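You operate a simulated robot arm through the tools that you are given. There is no shell and no other tool.

Carry out the task below with a simulated robot arm. There is one attempt and no reset: what you move stays moved.

JOB
Tray up the side bench's two bearings and push the tray on to the yellow square.
Fine: both stand in the parts tray; slacken the housing's thumb screw to draw the fitted one.
Where things are to end (x, y in the base frame): bearing within 60 mm of [600, 560]; bearing within 60 mm of [600, 680]; parts tray within 30 mm of [600, 280].

Only the result counts: the job must be done as asked and must still hold three seconds after the hand-in. Knocking over, shifting, dropping, spilling or breaking anything else fails it.

ROBOT AND FRAMES
A 7-joint arm with a three-finger gripper, fixed in place. Base frame: the origin is on the floor under the middle of its stand, x ahead of it, y to its left, z up; the work surface is at about z = 860. Readings come in mm, degrees, newtons and seconds.
It reaches about 1342 mm from its shoulder. Its first joint turns from -166.0 to 166.0 degrees. Payload 2.69 kg.
The TCP is the grasp point between the finger pads, 30 mm short of the fingertips. In the tool frame z runs along the fingers and y along their closing line. The gripper opens to 128 mm; its body begins 117 mm behind the TCP.
Orientation is told as [roll, pitch, yaw] about the base's x, y, z axes, in that order, counted from this pose: with the fingers straight down and closing along the base's y, the tool's x points along the base's -x, its y along +y and its z along -z.

CONTROLS
- The arm moves only by the tool apply_moves. Its argument "moves" is a list of rows, each a list of 7 numbers: the shift along the tool's x, y, z in mm, then the turn, a rotation vector about the tool's x, y, z in rad, then the opening, from 0 (shut) to 1 (fully open). In form: [[tx, ty, tz, ax, ay, az, claw], ...]. A call has 1 to 20 rows; each row is the pose to reach, as a shift and turn from the pose commanded when the call began, along the tool's axes at that moment. Rows are played at 5 a second. More than 50 mm and 8.6 degrees between two rows, or a gripper value outside its range, and nothing of the call is played. A pose out of reach is approached as far as the arm can. The call stops where the force on the tool passes 40 N (or 10 N more than at its start, if that is more) or the arm is blocked; 0.2 s more then pass. The fingers move at their own pace (about 127 mm/s each) and stop on an object; they squeeze with about 23 N. The grip force told is the motor's: it shows also when the fingers shut on nothing. Time passes only in rows, and 0.2 s behind the last, so rows that repeat a pose let the fingers close. It gives the time, the measured TCP pose, the force on the tool (base axes), the opening and the grip force at its end, in the units of the frame above (readings bear some noise), with the torque about the TCP (base axes, N m) and any sound that the robot's microphone picked up, and new pictures: "pictures" is both (left out), scene, wrist or none.
- Cameras (640 x 400 px; columns grow to the right, rows downward): "scene" is fixed at [395.7, -657.2, 1464]; the picture's right is [0.90, -0.44, 0.00], its down [-0.14, -0.28, -0.95] and it looks along [0.42, 0.85, -0.31] (base axes); focal length 373 px, centre (320, 200). "wrist" rides on the gripper at [58, 54, -131] in the tool frame; the picture's right is [-0.68, 0.74, 0.00], its down [-0.62, -0.57, -0.55] and it looks along [-0.40, -0.37, 0.84] (tool axes); focal length 234 px, centre (320, 200). There is no depth. A picture from a camera that has moved, and an enlarged one, comes with that camera's place and axes in the base frame and with its lens. The place of the scene camera against the robot may be out by one fixed shift of up to 18 mm in any direction.
- lift_body(by): moves the trunk up (or, below 0, down) by that many mm; the arm rides with it, the base frame stays. It gives what a move gives, with no picture.
- enlarge(camera, box): a new picture of the part [left, top, right, bottom] of that camera's present view, enlarged. No time passes.
- job_done(): hands the job in; it is judged then, once.

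Nothing tells you positions but the pictures and the camera data. Unless the task says otherwise, let go and move clear before handing in.

The tools are called after "Request:" as name(argument=value, ...) on one line, values as JSON. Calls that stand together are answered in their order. apply_moves: Moves the arm, as the interface text tells. Its arguments: {"type":"object","properties":{"moves":{"type":"array"},"pictures":{"type":"string","enum":["both","scene","wrist","none"]}},"required":["moves"]} The other tools are called the same way: lift_body (by) moves the trunk up or down; enlarge (camera, box) takes an enlarged picture of a part of a camera's view; job_done () hands the job in.

At the start:

```text
time_s: 0.0
position: [664.3, 332.1, 1155.3]
orientation: [0.0, -0.1, 0.0]
contact_force: [-0.3, 0.5, 0.2]
ft_torque: [0.03, -0.04, -0.02]
width: 128.1
finger_force: 0.1
trunk travel left (down, up): [-150.0, 200.0]
```

scene: 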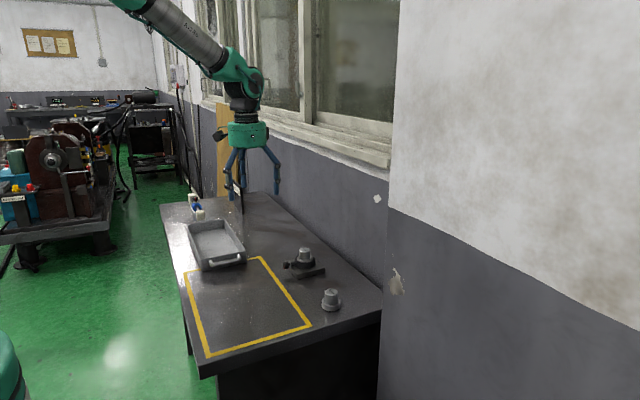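
wrist: 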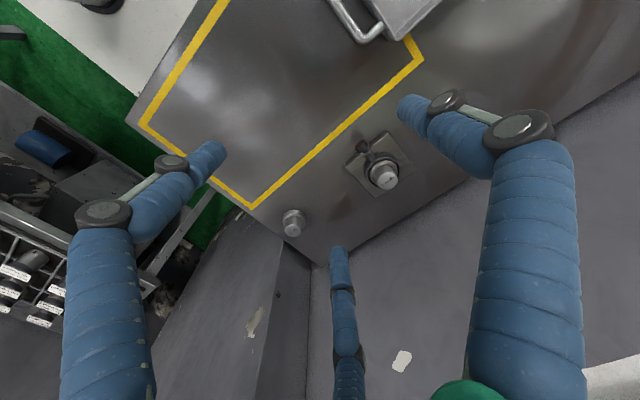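

I see a bench with a parts tray, a yellow outlined square, one bearing in a housing with a thumb screw, and one loose bearing near the bench edge. I'll look closer before moving anything.

Request:
enlarge(camera="scene", box=[150, 180, 390, 370])

Request:
enlarge(camera="wrist", box=[260, 110, 440, 260])

Request:
enlarge(camera="scene", box=[270, 230, 360, 320])

Request:
enlarge(camera="scene", box=[170, 180, 270, 280])

```text
2.11 times, centred on (270, 275) of scene
camera zoom: at [395.7, -657.2, 1464.0], right [0.9, -0.44, 0.0], down [-0.14, -0.28, -0.95], along [0.42, 0.85, -0.31], focal length 786 px, centre (425, 42)
```

zoom: 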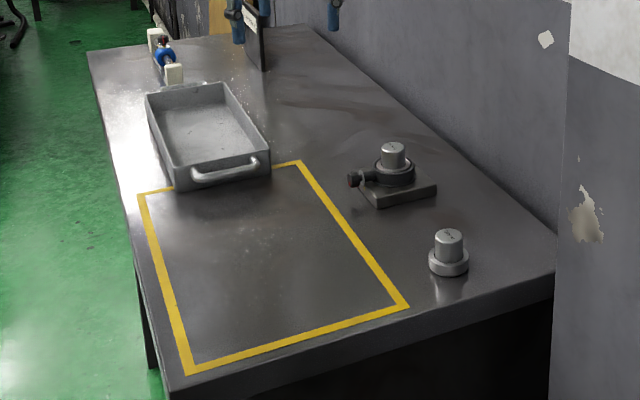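

```text
2.67 times, centred on (350, 185) of wrist
camera zoom: at [606.9, 386.4, 1287.1], right [0.68, 0.74, 0.0], down [0.62, -0.57, 0.55], along [0.4, -0.37, -0.84], focal length 624 px, centre (240, 240)
```

zoom: 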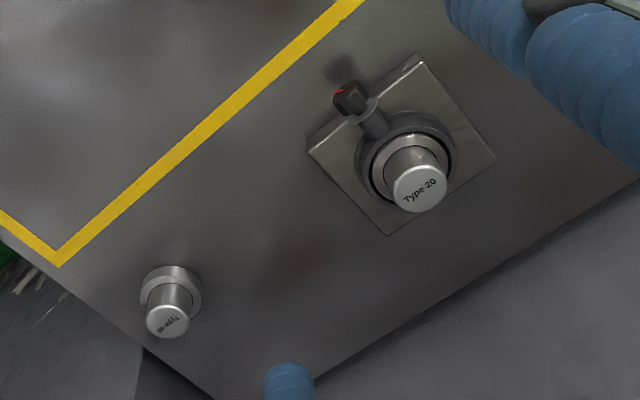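

```text
4.44 times, centred on (315, 275) of scene
camera zoom: at [395.7, -657.2, 1464.0], right [0.9, -0.44, 0.0], down [-0.14, -0.28, -0.95], along [0.42, 0.85, -0.31], focal length 1658 px, centre (342, -133)
```

zoom: 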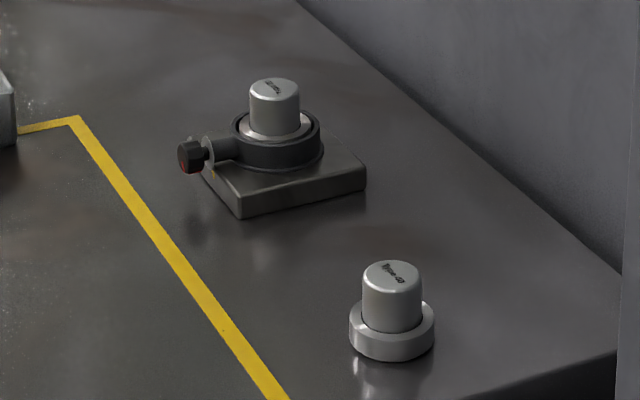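

```text
4.00 times, centred on (220, 230) of scene
camera zoom: at [395.7, -657.2, 1464.0], right [0.9, -0.44, 0.0], down [-0.14, -0.28, -0.95], along [0.42, 0.85, -0.31], focal length 1492 px, centre (720, 80)
```

zoom: 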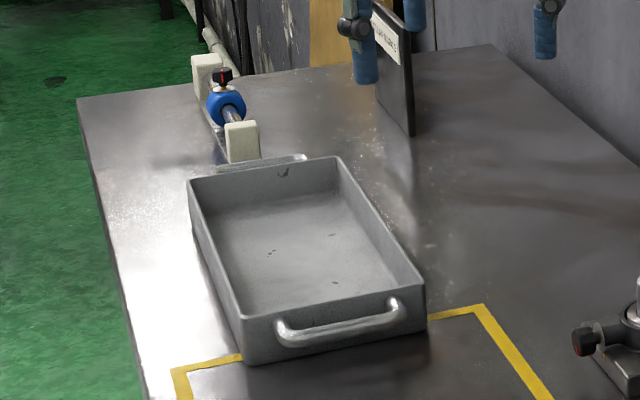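

The tray lies behind the yellow outline, and the housing (with a horizontal thumb screw facing the robot) and the loose bearing are on the right. I'll zoom further on the screw, tray and surrounding items to measure them.

Request:
enlarge(camera="scene", box=[280, 240, 330, 285])

Request:
enlarge(camera="wrist", box=[335, 120, 420, 205])

Request:
enlarge(camera="wrist", box=[270, 180, 320, 245])

Request:
enlarge(camera="scene", box=[180, 80, 300, 210])

```text
8.89 times, centred on (305, 262) of scene
camera zoom: at [395.7, -657.2, 1464.0], right [0.9, -0.44, 0.0], down [-0.14, -0.28, -0.95], along [0.42, 0.85, -0.31], focal length 3316 px, centre (453, -356)
```

zoom: 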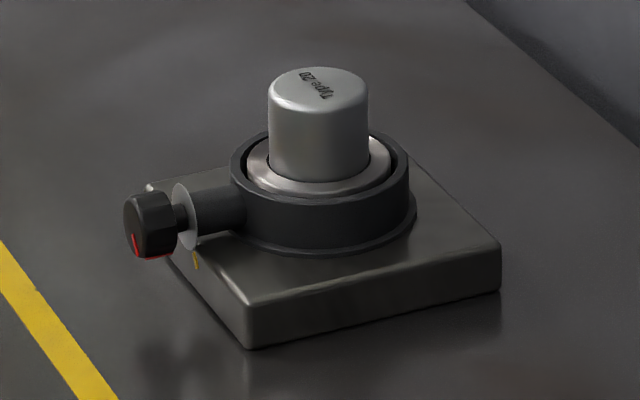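

```text
4.71 times, centred on (378, 162) of wrist
camera zoom: at [606.9, 386.4, 1287.1], right [0.68, 0.74, 0.0], down [0.62, -0.57, 0.55], along [0.4, -0.37, -0.84], focal length 1102 px, centre (49, 376)
```

zoom: 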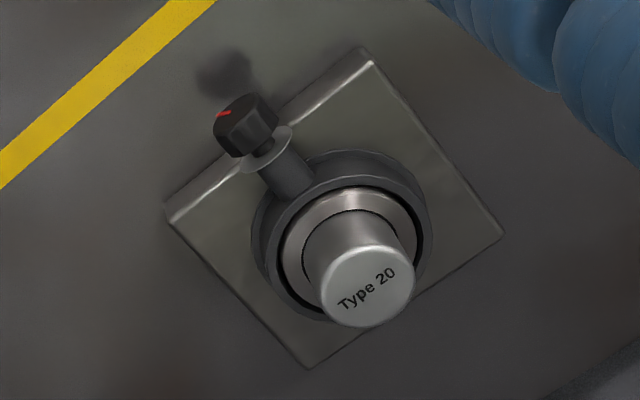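

```text
6.15 times, centred on (295, 212) of wrist
camera zoom: at [606.9, 386.4, 1287.1], right [0.68, 0.74, 0.0], down [0.62, -0.57, 0.55], along [0.4, -0.37, -0.84], focal length 1441 px, centre (474, 123)
```

zoom: 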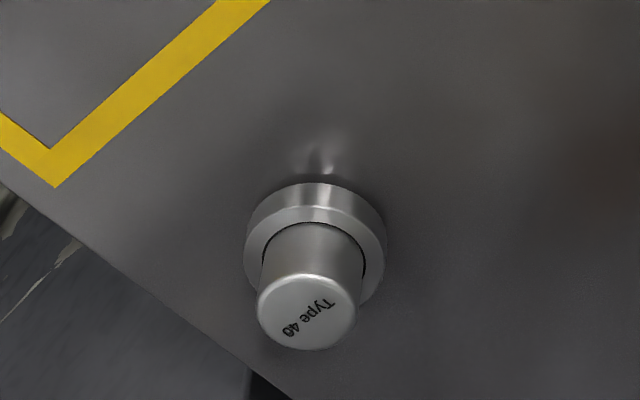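

```text
3.08 times, centred on (240, 145) of scene
camera zoom: at [395.7, -657.2, 1464.0], right [0.9, -0.44, 0.0], down [-0.14, -0.28, -0.95], along [0.42, 0.85, -0.31], focal length 1148 px, centre (566, 369)
```

zoom: 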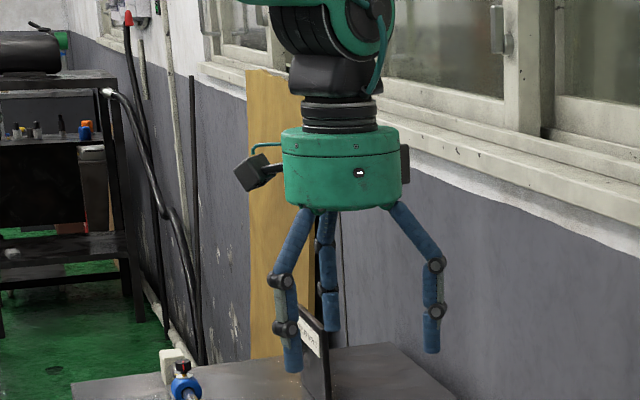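

Loose bearing reads about (800, 130) and the housing about (824, 343), with its screw facing −x. I'll fly high and then above the loose bearing for a closer look to fix the positions.

Request:
apply_moves(moves=[[-22, -34, 0, 0, 0, 0, 1], [-45, -68, 10, 0, 0, 0, 1], [-68, -101, 25, 0, 0, 0, 1], [-90, -135, 40, 0, 0, 0, 1], [-113, -168, 60, 0, 0, 0, 1], [-136, -202, 80, 0, 0, 0, 1], [-136, -202, 80, 0, 0, 0, 1]], pictures="both")

```text
time_s: 1.6
position: [802.1, 129.6, 1074.8]
orientation: [-0.2, 0.0, 0.1]
contact_force: [0.4, -0.6, -0.8]
ft_torque: [0.05, 0.07, -0.01]
width: 128.0
finger_force: 0.0
trunk travel left (down, up): [-150.0, 200.0]
camera wrist: at [744.7, 183.6, 1205.8], right [0.68, 0.74, 0.0], down [0.62, -0.57, 0.55], along [0.4, -0.37, -0.84], focal length 234 px, centre (320, 200)
```

scene: 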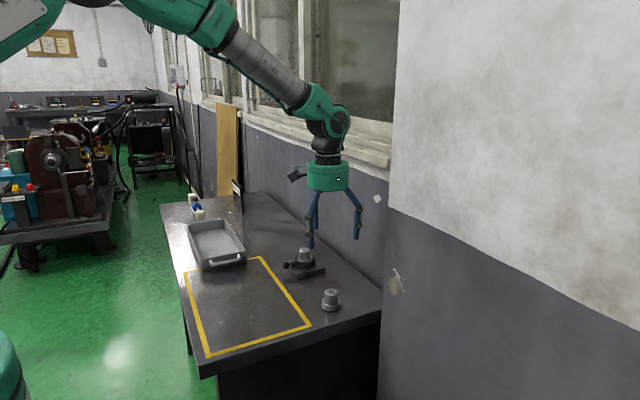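
wrist: 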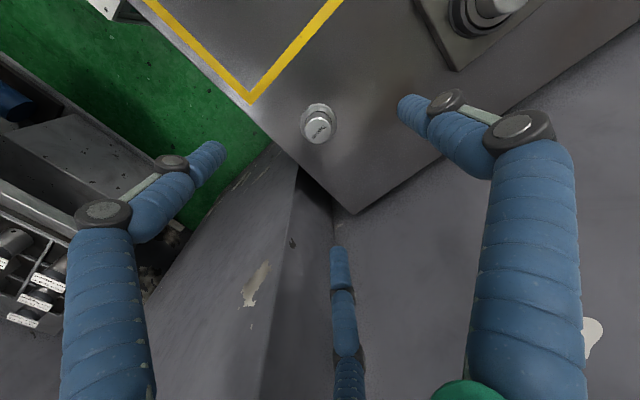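

The gripper is now above the loose bearing, well clear of it. I'll zoom to measure it precisely.

Request:
enlarge(camera="wrist", box=[290, 90, 350, 155])

```text
6.15 times, centred on (320, 122) of wrist
camera zoom: at [744.7, 183.6, 1205.8], right [0.68, 0.74, 0.0], down [0.62, -0.57, 0.55], along [0.4, -0.37, -0.84], focal length 1441 px, centre (320, 677)
```

zoom: 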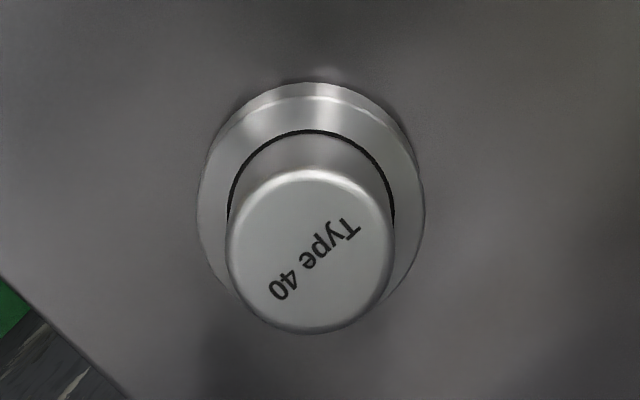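

By two-view triangulation the loose bearing stands at about (810, 120) with its knob top near z = 903 (knob ≈35 mm wide, flange ≈52 mm). I'll centre over it and come down to just above it.

Request:
apply_moves(moves=[[-4, -5, 30, 0, 0, 0, 1], [-8, -9.4, 60, 0, 0, 0, 1], [-8, -9.4, 90, 0, 0, 0, 1], [-8, -9.4, 115, 0, 0, 0, 1], [-8, -9.4, 115, 0, 0, 0, 1]], pictures="both")

Request:
enlarge(camera="wrist", box=[250, 90, 390, 250])

```text
time_s: 2.8
position: [808.6, 120.9, 959.7]
orientation: [0.0, 0.1, -0.1]
contact_force: [0.3, -0.8, -1.0]
ft_torque: [0.0, 0.01, 0.01]
width: 128.0
finger_force: 0.0
trunk travel left (down, up): [-150.0, 200.0]
camera wrist: at [751.1, 175.3, 1090.5], right [0.68, 0.74, 0.0], down [0.62, -0.57, 0.55], along [0.4, -0.37, -0.84], focal length 234 px, centre (320, 200)
```

scene: 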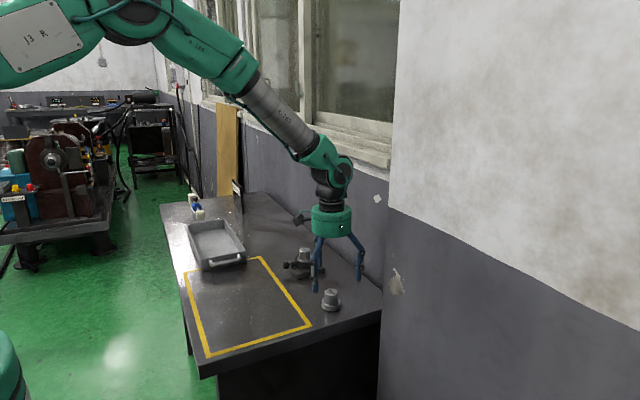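
wrist: 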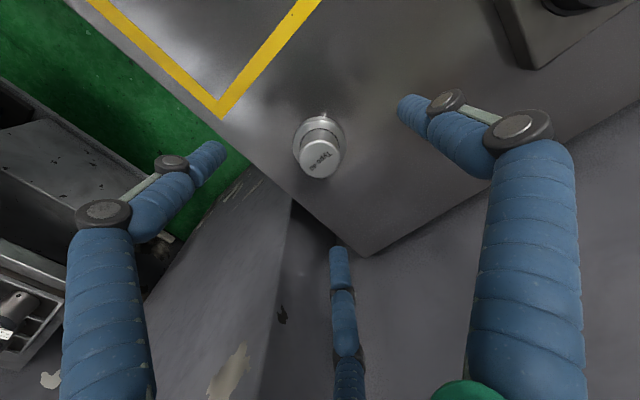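

```text
2.50 times, centred on (320, 170) of wrist
camera zoom: at [751.1, 175.3, 1090.5], right [0.68, 0.74, 0.0], down [0.62, -0.57, 0.55], along [0.4, -0.37, -0.84], focal length 585 px, centre (320, 275)
```

zoom: 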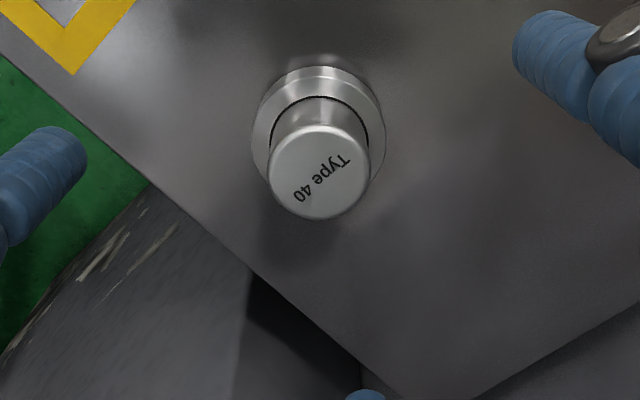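

The bearing is centred under the grasp point. I'll descend so the fingertips overlap the knob just above the flange and close.

Request:
apply_moves(moves=[[-1.4, -0.6, 20, 0, 0, 0, 0.7], [-1.4, -0.6, 40, 0, 0, 0, 0.6], [-1.4, -0.6, 50, 0, 0, 0, 0.5], [-1.4, -0.6, 50, 0, 0, 0, 0.5]], pictures="both")

Request:
enlarge(camera="wrist", box=[220, 90, 420, 280])

Request:
enlarge(camera="scene", box=[280, 200, 400, 330])

```text
time_s: 3.8
position: [809.6, 121.4, 911.4]
orientation: [0.1, 0.0, 0.0]
contact_force: [-0.8, 0.2, 0.0]
ft_torque: [0.01, -0.03, 0.03]
width: 64.0
finger_force: 0.1
trunk travel left (down, up): [-150.0, 200.0]
camera wrist: at [752.6, 174.6, 1042.7], right [0.68, 0.74, 0.0], down [0.62, -0.57, 0.55], along [0.4, -0.37, -0.84], focal length 234 px, centre (320, 200)
```

scene: 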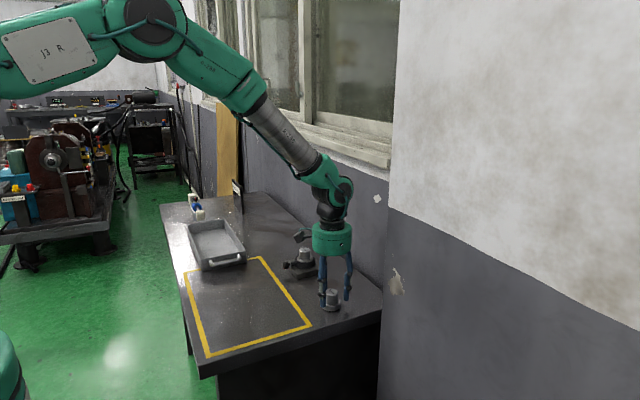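
wrist: 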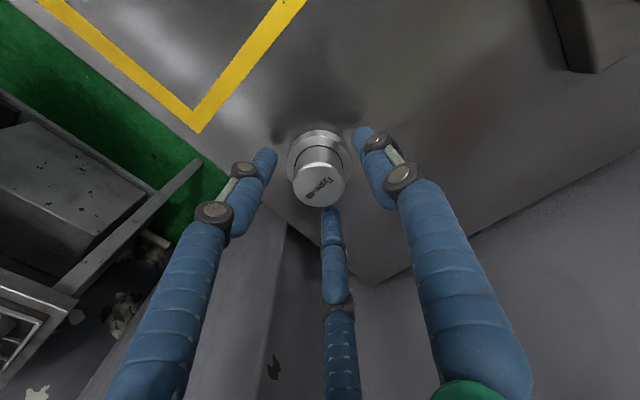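

```text
2.11 times, centred on (320, 185) of wrist
camera zoom: at [752.6, 174.6, 1042.7], right [0.68, 0.74, 0.0], down [0.62, -0.57, 0.55], along [0.4, -0.37, -0.84], focal length 493 px, centre (320, 232)
```

zoom: 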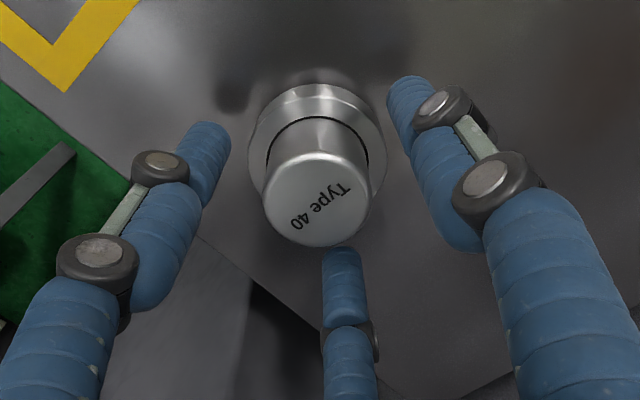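

```text
3.08 times, centred on (340, 265) of scene
camera zoom: at [395.7, -657.2, 1464.0], right [0.9, -0.44, 0.0], down [-0.14, -0.28, -0.95], along [0.42, 0.85, -0.31], focal length 1148 px, centre (258, 0)
```

zoom: 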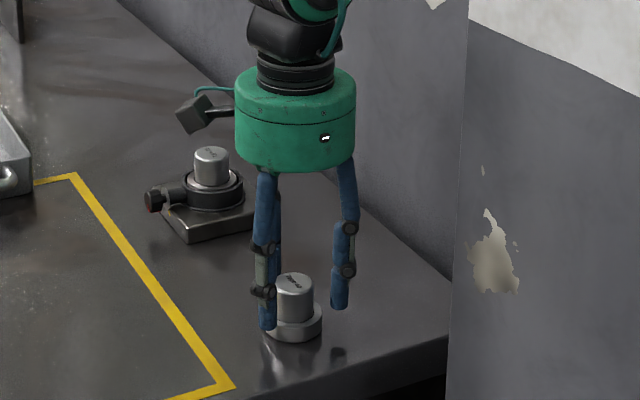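

The three fingers straddle the knob cleanly, so I'll close on it and lift a little to check the hold.

Request:
apply_moves(moves=[[0, 0, 0, 0, 0, 0, 0], [0, 0, 0, 0, 0, 0, 0], [0, 0, 0, 0, 0, 0, 0], [0, 0, 0, 0, 0, 0, 0]], pictures="wrist")

Request:
enlarge(camera="scene", box=[280, 200, 400, 330])

```text
time_s: 4.8
position: [810.9, 120.6, 913.0]
orientation: [0.1, 0.0, 0.0]
contact_force: [-0.2, -1.3, -0.6]
ft_torque: [0.01, 0.01, -0.02]
width: 34.0
finger_force: 22.9
trunk travel left (down, up): [-150.0, 200.0]
camera wrist: at [752.5, 174.6, 1042.8], right [0.68, 0.74, 0.0], down [0.62, -0.57, 0.55], along [0.4, -0.37, -0.84], focal length 234 px, centre (320, 200)
```

wrist: 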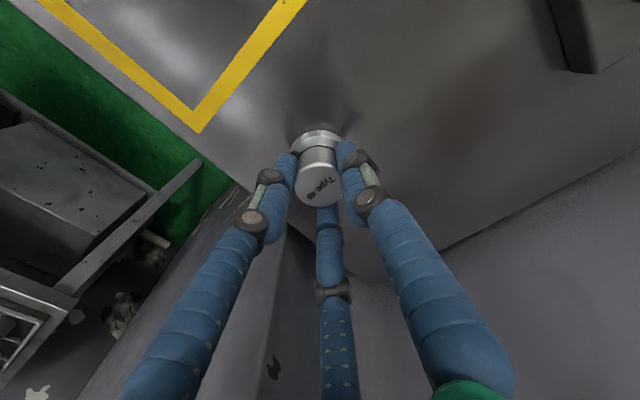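

```text
3.08 times, centred on (340, 265) of scene
camera zoom: at [395.7, -657.2, 1464.0], right [0.9, -0.44, 0.0], down [-0.14, -0.28, -0.95], along [0.42, 0.85, -0.31], focal length 1148 px, centre (258, 0)
```

zoom: 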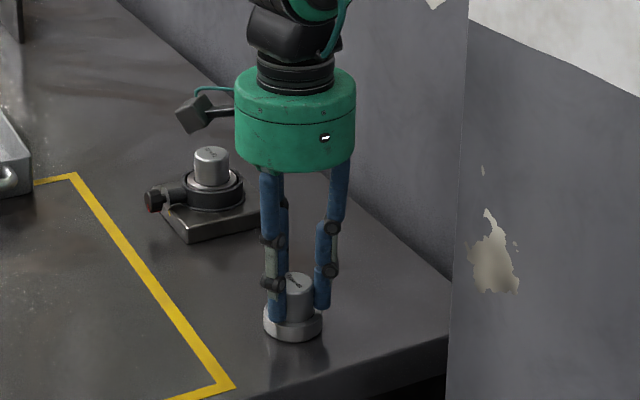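

The grip reads 34 mm, which is the knob. I'll lift straight up.

Request:
apply_moves(moves=[[0, 0, -8, 0, 0, 0, 0], [0, 0, -25, 0, 0, 0, 0], [0, 0, -60, 0, 0, 0, 0], [0, 0, -100, 0, 0, 0, 0], [0, 0, -140, 0, 0, 0, 0], [0, 0, -180, 0, 0, 0, 0], [0, 0, -180, 0, 0, 0, 0]], pictures="both")

```text
time_s: 6.4
position: [809.5, 122.4, 1094.2]
orientation: [-0.1, 0.0, 0.0]
contact_force: [-0.8, 0.0, -1.1]
ft_torque: [0.01, -0.06, -0.01]
width: 34.3
finger_force: 22.9
trunk travel left (down, up): [-150.0, 200.0]
camera wrist: at [751.3, 175.7, 1224.7], right [0.68, 0.74, 0.0], down [0.62, -0.57, 0.55], along [0.4, -0.37, -0.84], focal length 234 px, centre (320, 200)
```

scene: 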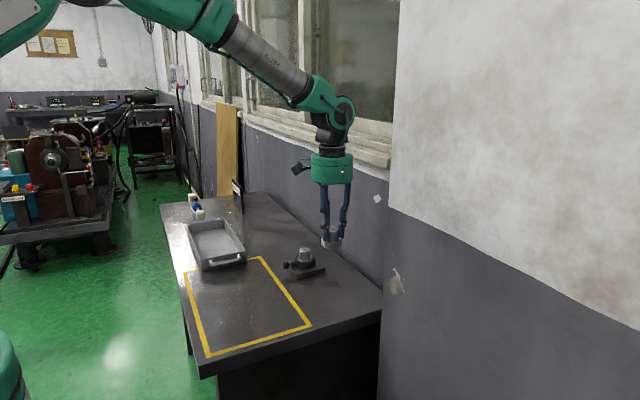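
wrist: 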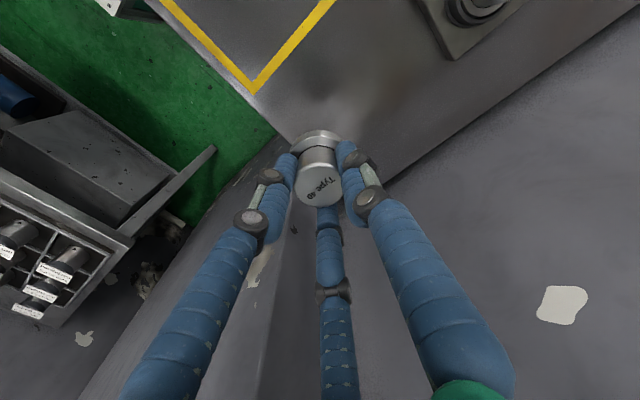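

The bearing came up in the grip. I'll carry it high over the bench towards the tray so the wrist camera can see the whole tray.

Request:
apply_moves(moves=[[18, 38, -5, 0, 0, 0, 0], [36, 75, -10, 0, 0, 0, 0], [54, 112, -15, 0, 0, 0, 0], [73, 150, -20, 0, 0, 0, 0], [91, 188, -20, 0, 0, 0, 0], [109, 225, -20, 0, 0, 0, 0], [127, 262, -20, 0, 0, 0, 0], [145, 300, -20, 0, 0, 0, 0], [163, 338, -20, 0, 0, 0, 0], [181, 375, -20, 0, 0, 0, 0], [199, 412, -20, 0, 0, 0, 0], [217, 450, -20, 0, 0, 0, 0], [236, 488, -20, 0, 0, 0, 0], [254, 525, -20, 0, 0, 0, 0], [272, 562, -20, 0, 0, 0, 0], [290, 600, -20, 0, 0, 0, 0], [290, 600, -20, 0, 0, 0, 0]], pictures="both")

```text
time_s: 10.0
position: [520.7, 719.5, 1110.7]
orientation: [0.0, 0.0, 0.0]
contact_force: [0.0, 1.8, -1.8]
ft_torque: [-0.05, -0.03, -0.04]
width: 34.1
finger_force: 22.8
trunk travel left (down, up): [-150.0, 200.0]
camera wrist: at [462.4, 773.3, 1240.7], right [0.68, 0.74, 0.0], down [0.62, -0.57, 0.55], along [0.4, -0.37, -0.84], focal length 234 px, centre (320, 200)
```

scene: 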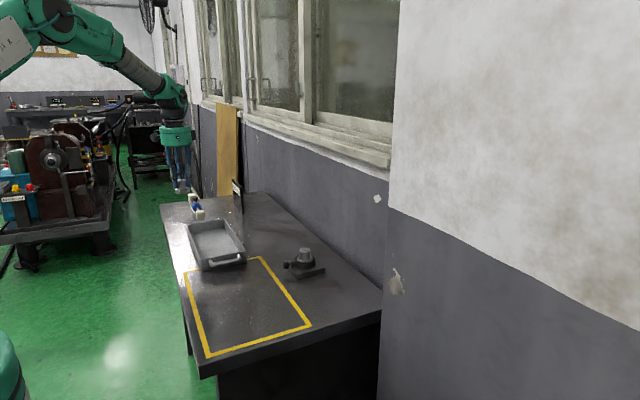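
wrist: 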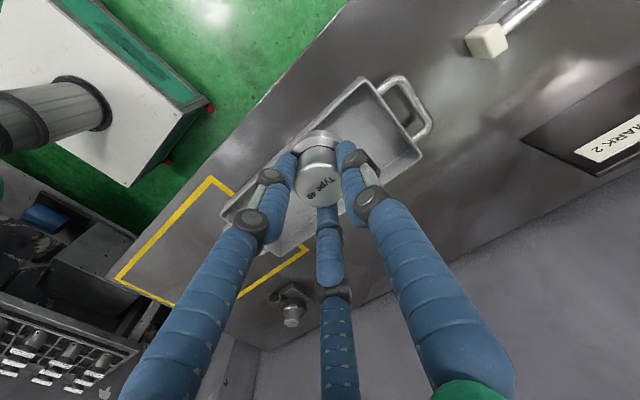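

I can see the tray below with its far handle, plus the pipe/valve and a sign behind it. I'll zoom to measure the tray.

Request:
enlarge(camera="wrist", box=[210, 60, 450, 210])

Request:
enlarge(camera="wrist", box=[200, 170, 340, 330])

```text
2.67 times, centred on (330, 135) of wrist
camera zoom: at [462.4, 773.3, 1240.7], right [0.68, 0.74, 0.0], down [0.62, -0.57, 0.55], along [0.4, -0.37, -0.84], focal length 624 px, centre (293, 373)
```

zoom: 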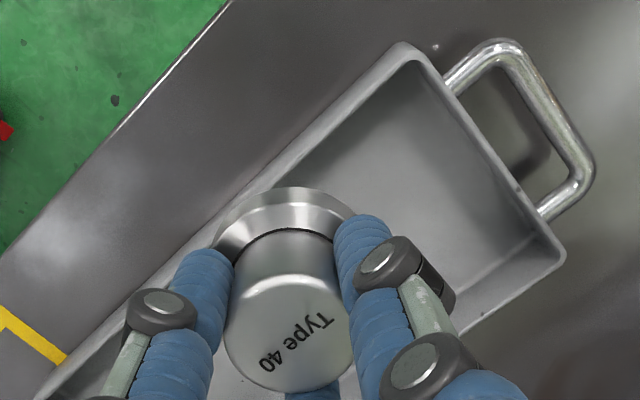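

```text
2.50 times, centred on (270, 250) of wrist
camera zoom: at [462.4, 773.3, 1240.7], right [0.68, 0.74, 0.0], down [0.62, -0.57, 0.55], along [0.4, -0.37, -0.84], focal length 585 px, centre (445, 75)
```

zoom: 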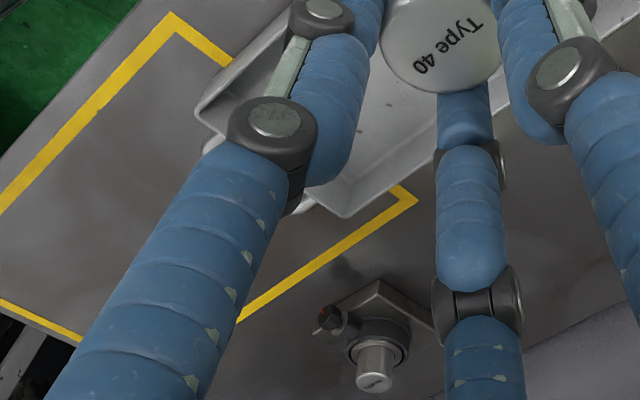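

The tray rim spans about x 523–673, y 470–793 (centre ≈ (598, 631)), and the yellow outline's centre is about (600, 281). The listed bearing spots at (600, 560) and (600, 680) match places in the tray where it stands now, so I'll set this bearing in the far slot, about (600, 685).

Request:
apply_moves(moves=[[-40, -17, 0, 0, 0, 0, 0], [-79.3, -34.5, 0, 0, 0, 0, 0], [-79.3, -34.5, 40, 0, 0, 0, 0], [-79.3, -34.5, 80, 0, 0, 0, 0], [-79.3, -34.5, 120, 0, 0, 0, 0], [-79.3, -34.5, 155, 0, 0, 0, 0], [-79.3, -34.5, 165, 0, 0, 0, 0], [-79.3, -34.5, 165, 0, 0, 0, 0]], pictures="both")

Request:
enlarge(camera="scene", box=[160, 130, 290, 280])

```text
time_s: 11.8
position: [599.9, 685.1, 947.8]
orientation: [0.1, 0.0, 0.0]
contact_force: [-0.7, 0.8, -0.4]
ft_torque: [-0.01, -0.02, 0.02]
width: 34.1
finger_force: 23.0
trunk travel left (down, up): [-150.0, 200.0]
camera wrist: at [542.2, 738.8, 1077.8], right [0.68, 0.74, 0.0], down [0.62, -0.57, 0.55], along [0.4, -0.37, -0.84], focal length 234 px, centre (320, 200)
```

scene: 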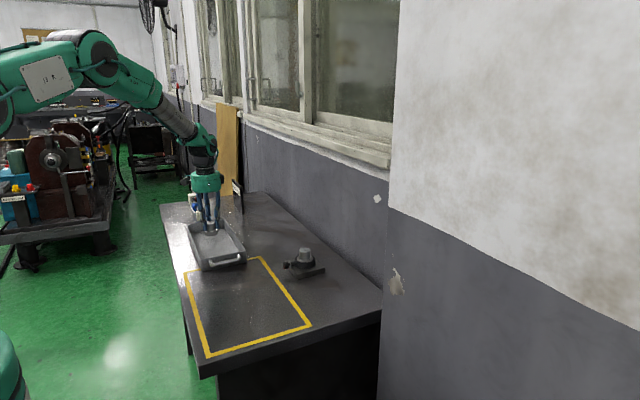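
wrist: 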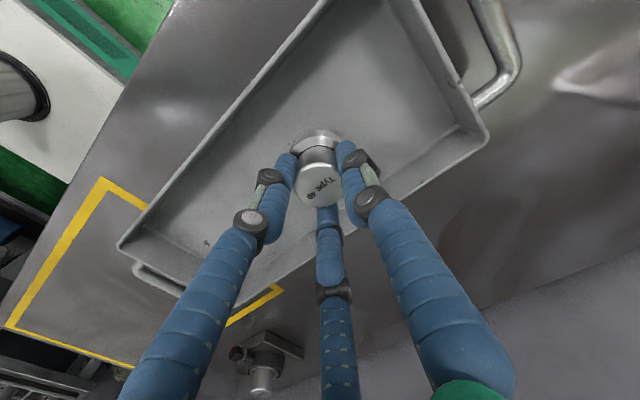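

```text
2.67 times, centred on (225, 205) of scene
camera zoom: at [395.7, -657.2, 1464.0], right [0.9, -0.44, 0.0], down [-0.14, -0.28, -0.95], along [0.42, 0.85, -0.31], focal length 995 px, centre (573, 187)
```

zoom: 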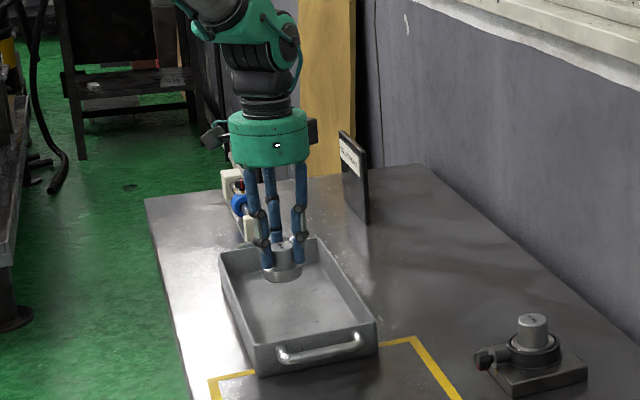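

The bearing hangs inside the tray's outline, clear of all walls. I'll lower it to just above the tray floor, then creep down until contact.

Request:
apply_moves(moves=[[0, 0, 10, 0, 0, 0, 0], [0, 0, 20, 0, 0, 0, 0], [0, 0, 26, 0, 0, 0, 0], [0, 0, 26, 0, 0, 0, 0]], pictures="none")

Request:
apply_moves(moves=[[0, 0, 1.5, 0, 0, 0, 0], [0, 0, 3, 0, 0, 0, 0], [0, 0, 3, 0, 0, 0, 0]], pictures="wrist")

Request:
enlarge(camera="scene", box=[180, 170, 260, 280])

```text
time_s: 12.8
position: [599.7, 686.5, 921.2]
orientation: [0.0, 0.0, 0.0]
contact_force: [-0.3, 0.0, -0.8]
ft_torque: [-0.02, 0.02, -0.01]
width: 34.3
finger_force: 23.6
trunk travel left (down, up): [-150.0, 200.0]
```

```text
time_s: 13.6
position: [600.4, 685.2, 917.1]
orientation: [0.0, -0.1, 0.0]
contact_force: [0.0, 0.5, -1.7]
ft_torque: [-0.04, -0.01, 0.0]
width: 34.1
finger_force: 22.7
trunk travel left (down, up): [-150.0, 200.0]
camera wrist: at [541.9, 740.0, 1047.9], right [0.68, 0.74, 0.0], down [0.62, -0.57, 0.55], along [0.4, -0.37, -0.84], focal length 234 px, centre (320, 200)
```

wrist: 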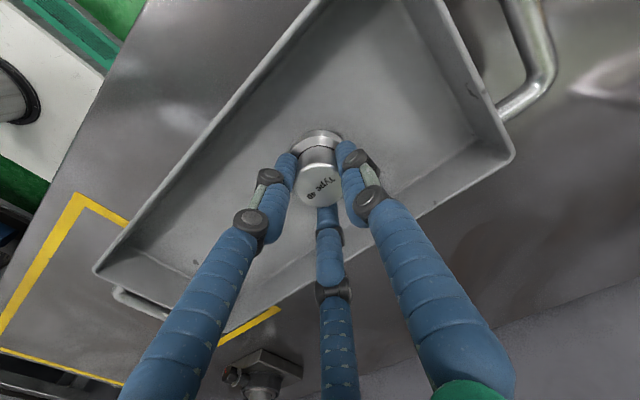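

```text
3.64 times, centred on (220, 225) of scene
camera zoom: at [395.7, -657.2, 1464.0], right [0.9, -0.44, 0.0], down [-0.14, -0.28, -0.95], along [0.42, 0.85, -0.31], focal length 1357 px, centre (684, 109)
```

zoom: 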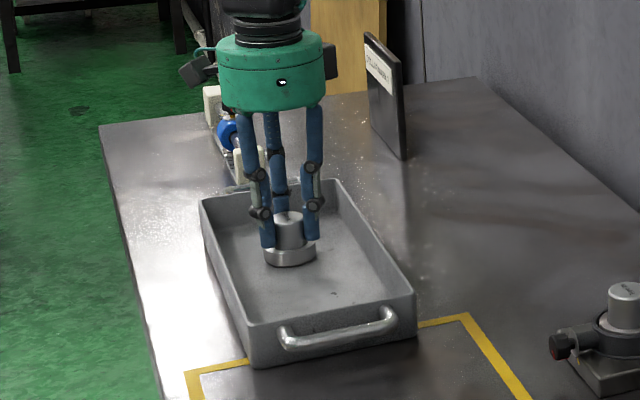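

Nothing touching yet (force about 1 N). I'll creep down a bit at a time until the force shows contact.

Request:
apply_moves(moves=[[0, 0, 0.7, 0, 0, 0, 0], [0, 0, 1.5, 0, 0, 0, 0], [0, 0, 1.5, 0, 0, 0, 0]], pictures="none")

Request:
apply_moves(moves=[[0, 0, 0.7, 0, 0, 0, 0], [0, 0, 1.5, 0, 0, 0, 0], [0, 0, 1.5, 0, 0, 0, 0]], pictures="none")

```text
time_s: 14.4
position: [599.0, 686.9, 917.4]
orientation: [0.2, -0.1, 0.0]
contact_force: [-2.0, 0.3, 7.7]
ft_torque: [-0.12, -0.04, -0.03]
width: 34.1
finger_force: 23.0
trunk travel left (down, up): [-150.0, 200.0]
```

```text
time_s: 15.2
position: [599.8, 685.2, 915.2]
orientation: [0.1, -0.1, 0.0]
contact_force: [-1.1, 2.3, 16.1]
ft_torque: [0.09, 0.03, -0.05]
width: 34.2
finger_force: 23.2
trunk travel left (down, up): [-150.0, 200.0]
```

The bearing is on the tray floor (16 N downward load). I'll ease off the pressure and open the fingers part way.

Request:
apply_moves(moves=[[0, 0, -1.2, 0, 0, 0, 0], [0, 0, -1.2, 0, 0, 0, 0], [0, 0, -1.2, 0, 0, 0, 0.35], [0, 0, -1.2, 0, 0, 0, 0.5], [0, 0, -1.2, 0, 0, 0, 0.5]], pictures="both")

Request:
enlarge(camera="scene", box=[180, 170, 260, 280])

```text
time_s: 16.4
position: [600.0, 685.6, 913.3]
orientation: [-0.1, 0.1, -0.1]
contact_force: [0.1, -1.3, -0.6]
ft_torque: [0.01, -0.01, 0.01]
width: 63.9
finger_force: 0.0
trunk travel left (down, up): [-150.0, 200.0]
camera wrist: at [541.9, 739.7, 1045.8], right [0.68, 0.74, 0.0], down [0.62, -0.57, 0.55], along [0.4, -0.37, -0.84], focal length 234 px, centre (320, 200)
```

scene: 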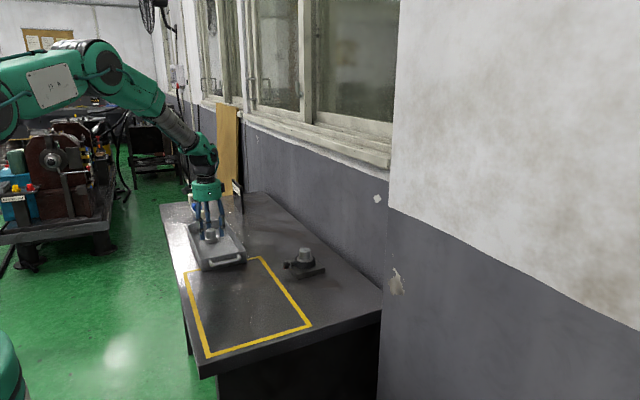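
wrist: 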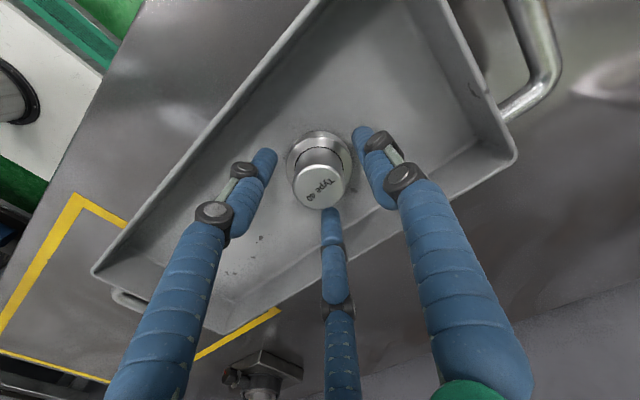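

```text
3.64 times, centred on (220, 225) of scene
camera zoom: at [395.7, -657.2, 1464.0], right [0.9, -0.44, 0.0], down [-0.14, -0.28, -0.95], along [0.42, 0.85, -0.31], focal length 1357 px, centre (684, 109)
```

zoom: 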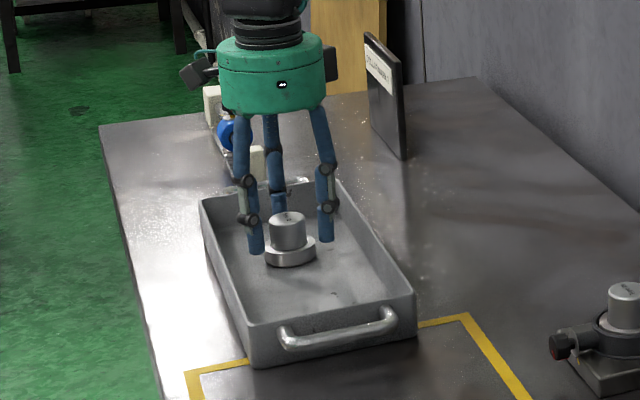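

The loose bearing stands in the tray, released. Next I'll rise clear, move back toward the housing, and start turning the tool so it can approach the thumb screw from the robot's side.

Request:
apply_moves(moves=[[0, 0, -20, 0, 0, 0, 0.5], [0, 0, -60, 0, 0, 0, 0.5], [0, 0, -105, 0, 0, 0, 0.5], [0, 0, -150, 0, 0, 0, 0.5], [0, 0, -195, 0, 0, 0, 0.5], [0, -40, -215, 0, 0, 0.14, 0.5], [0, -80, -215, 0, 0, 0.28, 0.5], [0, -120, -215, 0, 0, 0.42, 0.5], [0, -160, -215, 0, 0, 0.56, 0.5], [0, -200, -215, 0, 0, 0.7, 0.5], [0, -240, -215, 0, 0, 0.84, 0.5], [0, -280, -215, 0, 0, 0.98, 0.5], [0, -310, -215, 0, 0, 1.12, 0.5], [0, -340, -215, 0, 0, 1.26, 0.5], [0, -345, -215, 0, 0, 1.4, 0.5], [0, -345, -215, 0, 0, 1.571, 0.5], [0, -345, -215, 0, 0, 1.571, 0.5]], pictures="both")

```text
refused: row 16 steps farther than a row can; nothing moved
```

One turn step was too large; nothing moved. I'll resend it with smaller turn steps.

Request:
apply_moves(moves=[[0, 0, -20, 0, 0, 0, 0.5], [0, 0, -60, 0, 0, 0, 0.5], [0, 0, -105, 0, 0, 0, 0.5], [0, 0, -150, 0, 0, 0, 0.5], [0, 0, -195, 0, 0, 0, 0.5], [0, -40, -215, 0, 0, 0.14, 0.5], [0, -80, -215, 0, 0, 0.28, 0.5], [0, -120, -215, 0, 0, 0.42, 0.5], [0, -160, -215, 0, 0, 0.56, 0.5], [0, -200, -215, 0, 0, 0.7, 0.5], [0, -240, -215, 0, 0, 0.84, 0.5], [0, -280, -215, 0, 0, 0.98, 0.5], [0, -310, -215, 0, 0, 1.12, 0.5], [0, -340, -215, 0, 0, 1.26, 0.5], [0, -345, -215, 0, 0, 1.4, 0.5], [0, -345, -215, 0, 0, 1.5, 0.5], [0, -345, -215, 0, 0, 1.571, 0.5], [0, -345, -215, 0, 0, 1.571, 0.5]], pictures="both")

```text
time_s: 20.2
position: [601.2, 339.7, 1130.4]
orientation: [0.0, 0.0, -90.1]
contact_force: [-0.6, 0.8, -0.7]
ft_torque: [0.0, 0.0, -0.02]
width: 64.2
finger_force: 0.2
trunk travel left (down, up): [-150.0, 200.0]
camera wrist: at [655.4, 399.2, 1260.9], right [0.74, -0.68, 0.0], down [-0.57, -0.61, 0.55], along [-0.37, -0.4, -0.84], focal length 234 px, centre (320, 200)
```

scene: 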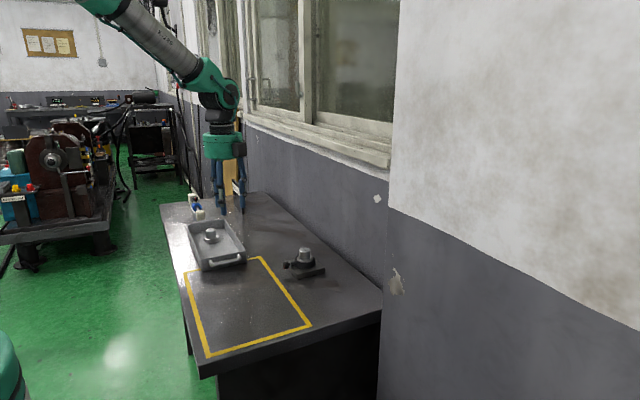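
wrist: 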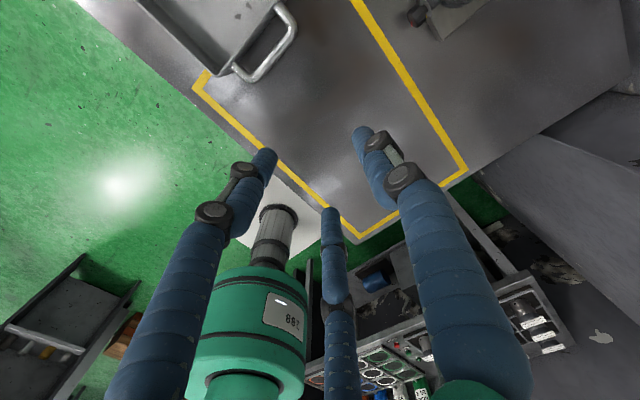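

Yaw reached. Now I'll pitch the tool so the fingers point forward and down at about 40°, facing the thumb screw.

Request:
apply_moves(moves=[[0, 0, 0, -0.14, 0, 0, 0.5], [0, 0, 0, -0.28, 0, 0, 0.5], [0, 0, 0, -0.42, 0, 0, 0.5], [0, 0, 0, -0.56, 0, 0, 0.5], [0, 0, 0, -0.7, 0, 0, 0.5], [0, 0, 0, -0.84, 0, 0, 0.5], [0, 0, 0, -0.873, 0, 0, 0.5], [0, 0, 0, -0.873, 0, 0, 0.5]], pictures="both")

```text
time_s: 22.0
position: [603.5, 337.5, 1139.4]
orientation: [47.4, -0.3, -89.7]
contact_force: [0.7, 1.7, -0.7]
ft_torque: [-0.05, 0.0, -0.04]
width: 64.1
finger_force: 0.1
out of reach, approached as far as the arm can: row 6, 7, 8
trunk travel left (down, up): [-150.0, 200.0]
camera wrist: at [545.0, 397.0, 1267.5], right [0.5, -0.67, 0.54], down [-0.78, -0.62, -0.04], along [0.37, -0.41, -0.84], focal length 234 px, centre (320, 200)
```

scene: 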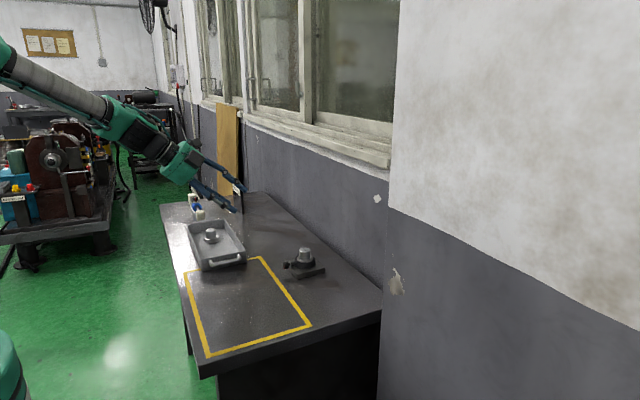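
wrist: 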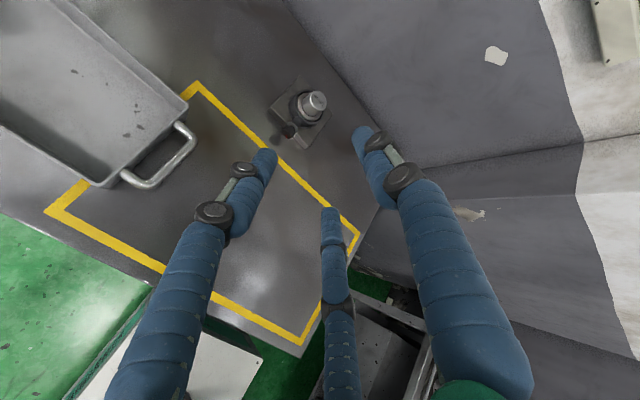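

The wrist stopped at about 47° of pitch here (reach limit), so fingers point 43° below horizontal, which may suffice. I'll zoom on the housing and screw from this view.

Request:
enlarge(camera="wrist", box=[250, 65, 350, 165])

Request:
enlarge(camera="wrist", box=[0, 0, 220, 240])

```text
4.00 times, centred on (300, 115) of wrist
camera zoom: at [545.0, 397.0, 1267.5], right [0.5, -0.67, 0.54], down [-0.78, -0.62, -0.04], along [0.37, -0.41, -0.84], focal length 937 px, centre (400, 540)
```

zoom: 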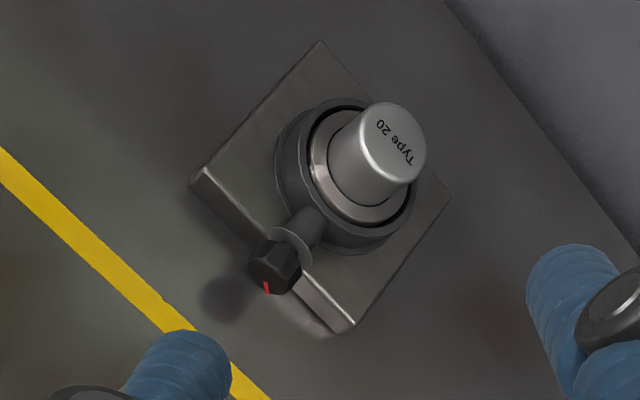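

```text
1.67 times, centred on (110, 120) of wrist
camera zoom: at [545.0, 397.0, 1267.5], right [0.5, -0.67, 0.54], down [-0.78, -0.62, -0.04], along [0.37, -0.41, -0.84], focal length 390 px, centre (670, 333)
```

zoom: 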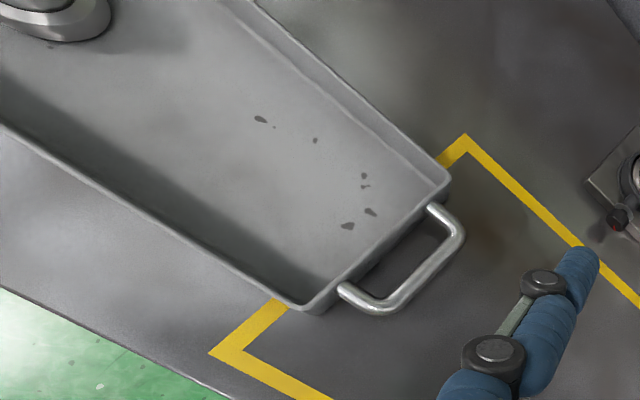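

The screw head carries a red index line on its face. I'll move the tool forward and down toward a point ~95 mm short of the knob and check whether the full pitch is reachable there.

Request:
apply_moves(moves=[[0, -13, 37, 0, 0, 0, 0.5], [0, -26, 74, 0, 0, 0, 0.5], [0, -40, 112, 0, 0, 0, 0.5], [0, -53, 149, 0, 0, 0, 0.5], [0, -66, 186, 0, 0, 0, 0.5], [0, -66, 186, 0, 0, 0, 0.5]], pictures="both")

```text
time_s: 23.4
position: [742.2, 334.7, 1024.2]
orientation: [45.1, -0.9, -88.8]
contact_force: [0.3, 1.1, -0.3]
ft_torque: [-0.01, -0.01, -0.01]
width: 64.0
finger_force: 0.0
out of reach, approached as far as the arm can: row 1, 2, 3, 4, 5, 6
trunk travel left (down, up): [-150.0, 200.0]
camera wrist: at [685.8, 394.4, 1153.6], right [0.54, -0.66, 0.53], down [-0.77, -0.63, 0.0], along [0.34, -0.41, -0.85], focal length 234 px, centre (320, 200)
```

scene: 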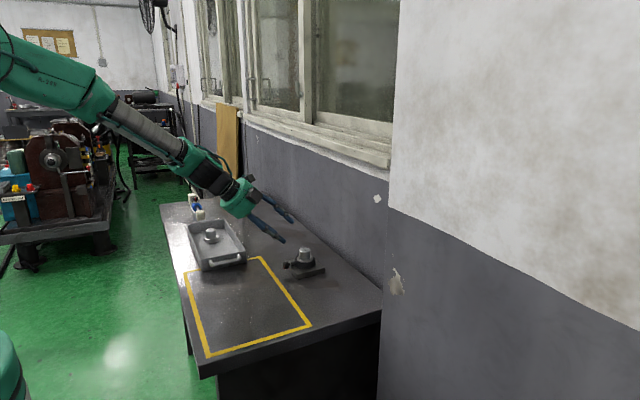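
wrist: 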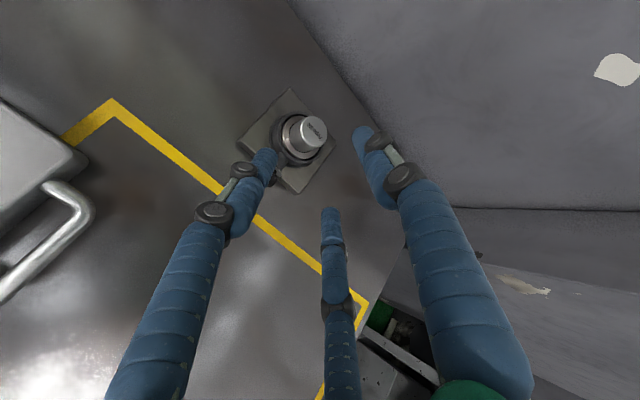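

The pitch I want isn't reachable low down with the trunk at this height. I'll straighten the tool back to vertical while backing up, then lower the trunk so the forearm comes in flatter.

Request:
apply_moves(moves=[[0, 2, -25, 0.1, 0, 0, 0.5], [0, 5, -50, 0.23, 0, 0, 0.5], [0, 8, -75, 0.36, 0, 0, 0.5], [0, 11, -100, 0.49, 0, 0, 0.5], [0, 14, -127, 0.62, 0, 0, 0.5], [0, 14, -127, 0.75, 0, 0, 0.5], [0, 14, -127, 0.83, 0, 0, 0.5], [0, 14, -127, 0.83, 0, 0, 0.5]], pictures="none")

```text
time_s: 25.2
position: [664.1, 336.5, 1122.7]
orientation: [-2.5, -0.8, -88.5]
contact_force: [0.2, 0.2, 0.1]
ft_torque: [-0.01, 0.05, -0.01]
width: 64.0
finger_force: 0.0
trunk travel left (down, up): [-150.0, 200.0]
```

The tool is nearly vertical at (664, 337, 1123) with nothing under it. Lowering the trunk by 150 mm leaves the fingertips near z = 943, still clear.

Request:
lift_body(by=-150)

Request:
apply_moves(moves=[[0, 0, 0, 0, 0, 0, 0.5]], pictures="both")

```text
time_s: 26.9
position: [664.0, 336.8, 973.7]
orientation: [-2.4, -0.8, -88.8]
contact_force: [-0.7, -0.3, 0.2]
ft_torque: [-0.01, 0.01, 0.0]
width: 64.1
finger_force: 0.1
trunk travel left (down, up): [0.0, 350.0]
```

```text
time_s: 27.4
position: [663.8, 336.1, 973.2]
orientation: [-2.3, -0.8, -88.7]
contact_force: [0.2, 0.4, 0.4]
ft_torque: [-0.04, 0.0, 0.0]
width: 63.8
finger_force: 0.2
trunk travel left (down, up): [0.0, 350.0]
camera wrist: at [722.4, 398.2, 1100.6], right [0.75, -0.66, -0.02], down [-0.53, -0.62, 0.58], along [-0.4, -0.42, -0.81], focal length 234 px, centre (320, 200)
```

scene: 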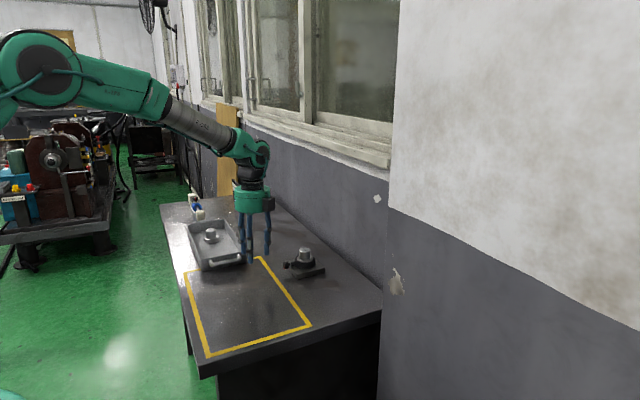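
wrist: 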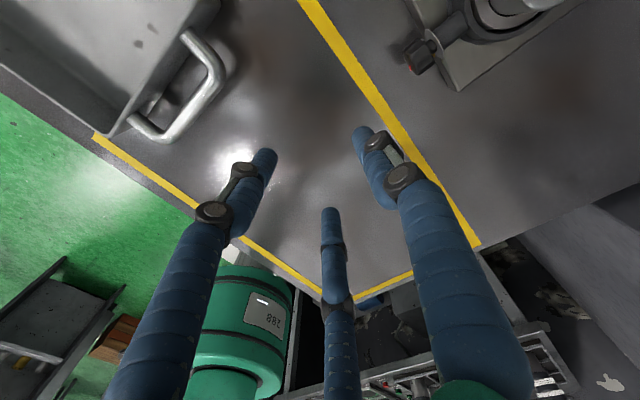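

Good close view of the screw head now. I'll zoom in on it.

Request:
enlarge(camera="wrist", box=[380, 0, 480, 100])

Request:
enlarge(camera="scene", box=[280, 240, 330, 285])

```text
4.00 times, centred on (430, 50) of wrist
camera zoom: at [722.4, 398.2, 1100.6], right [0.75, -0.66, -0.02], down [-0.53, -0.62, 0.58], along [-0.4, -0.42, -0.81], focal length 937 px, centre (-120, 800)
```

zoom: 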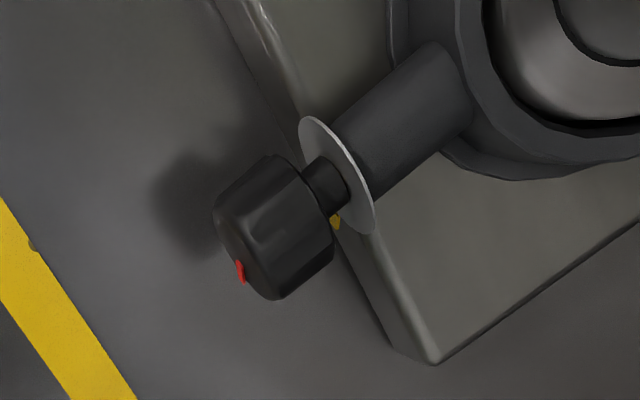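

```text
8.89 times, centred on (305, 262) of scene
camera zoom: at [395.7, -657.2, 1464.0], right [0.9, -0.44, 0.0], down [-0.14, -0.28, -0.95], along [0.42, 0.85, -0.31], focal length 3316 px, centre (453, -356)
```

zoom: 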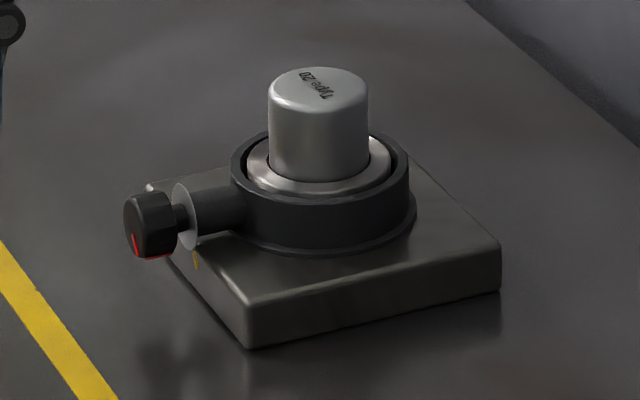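

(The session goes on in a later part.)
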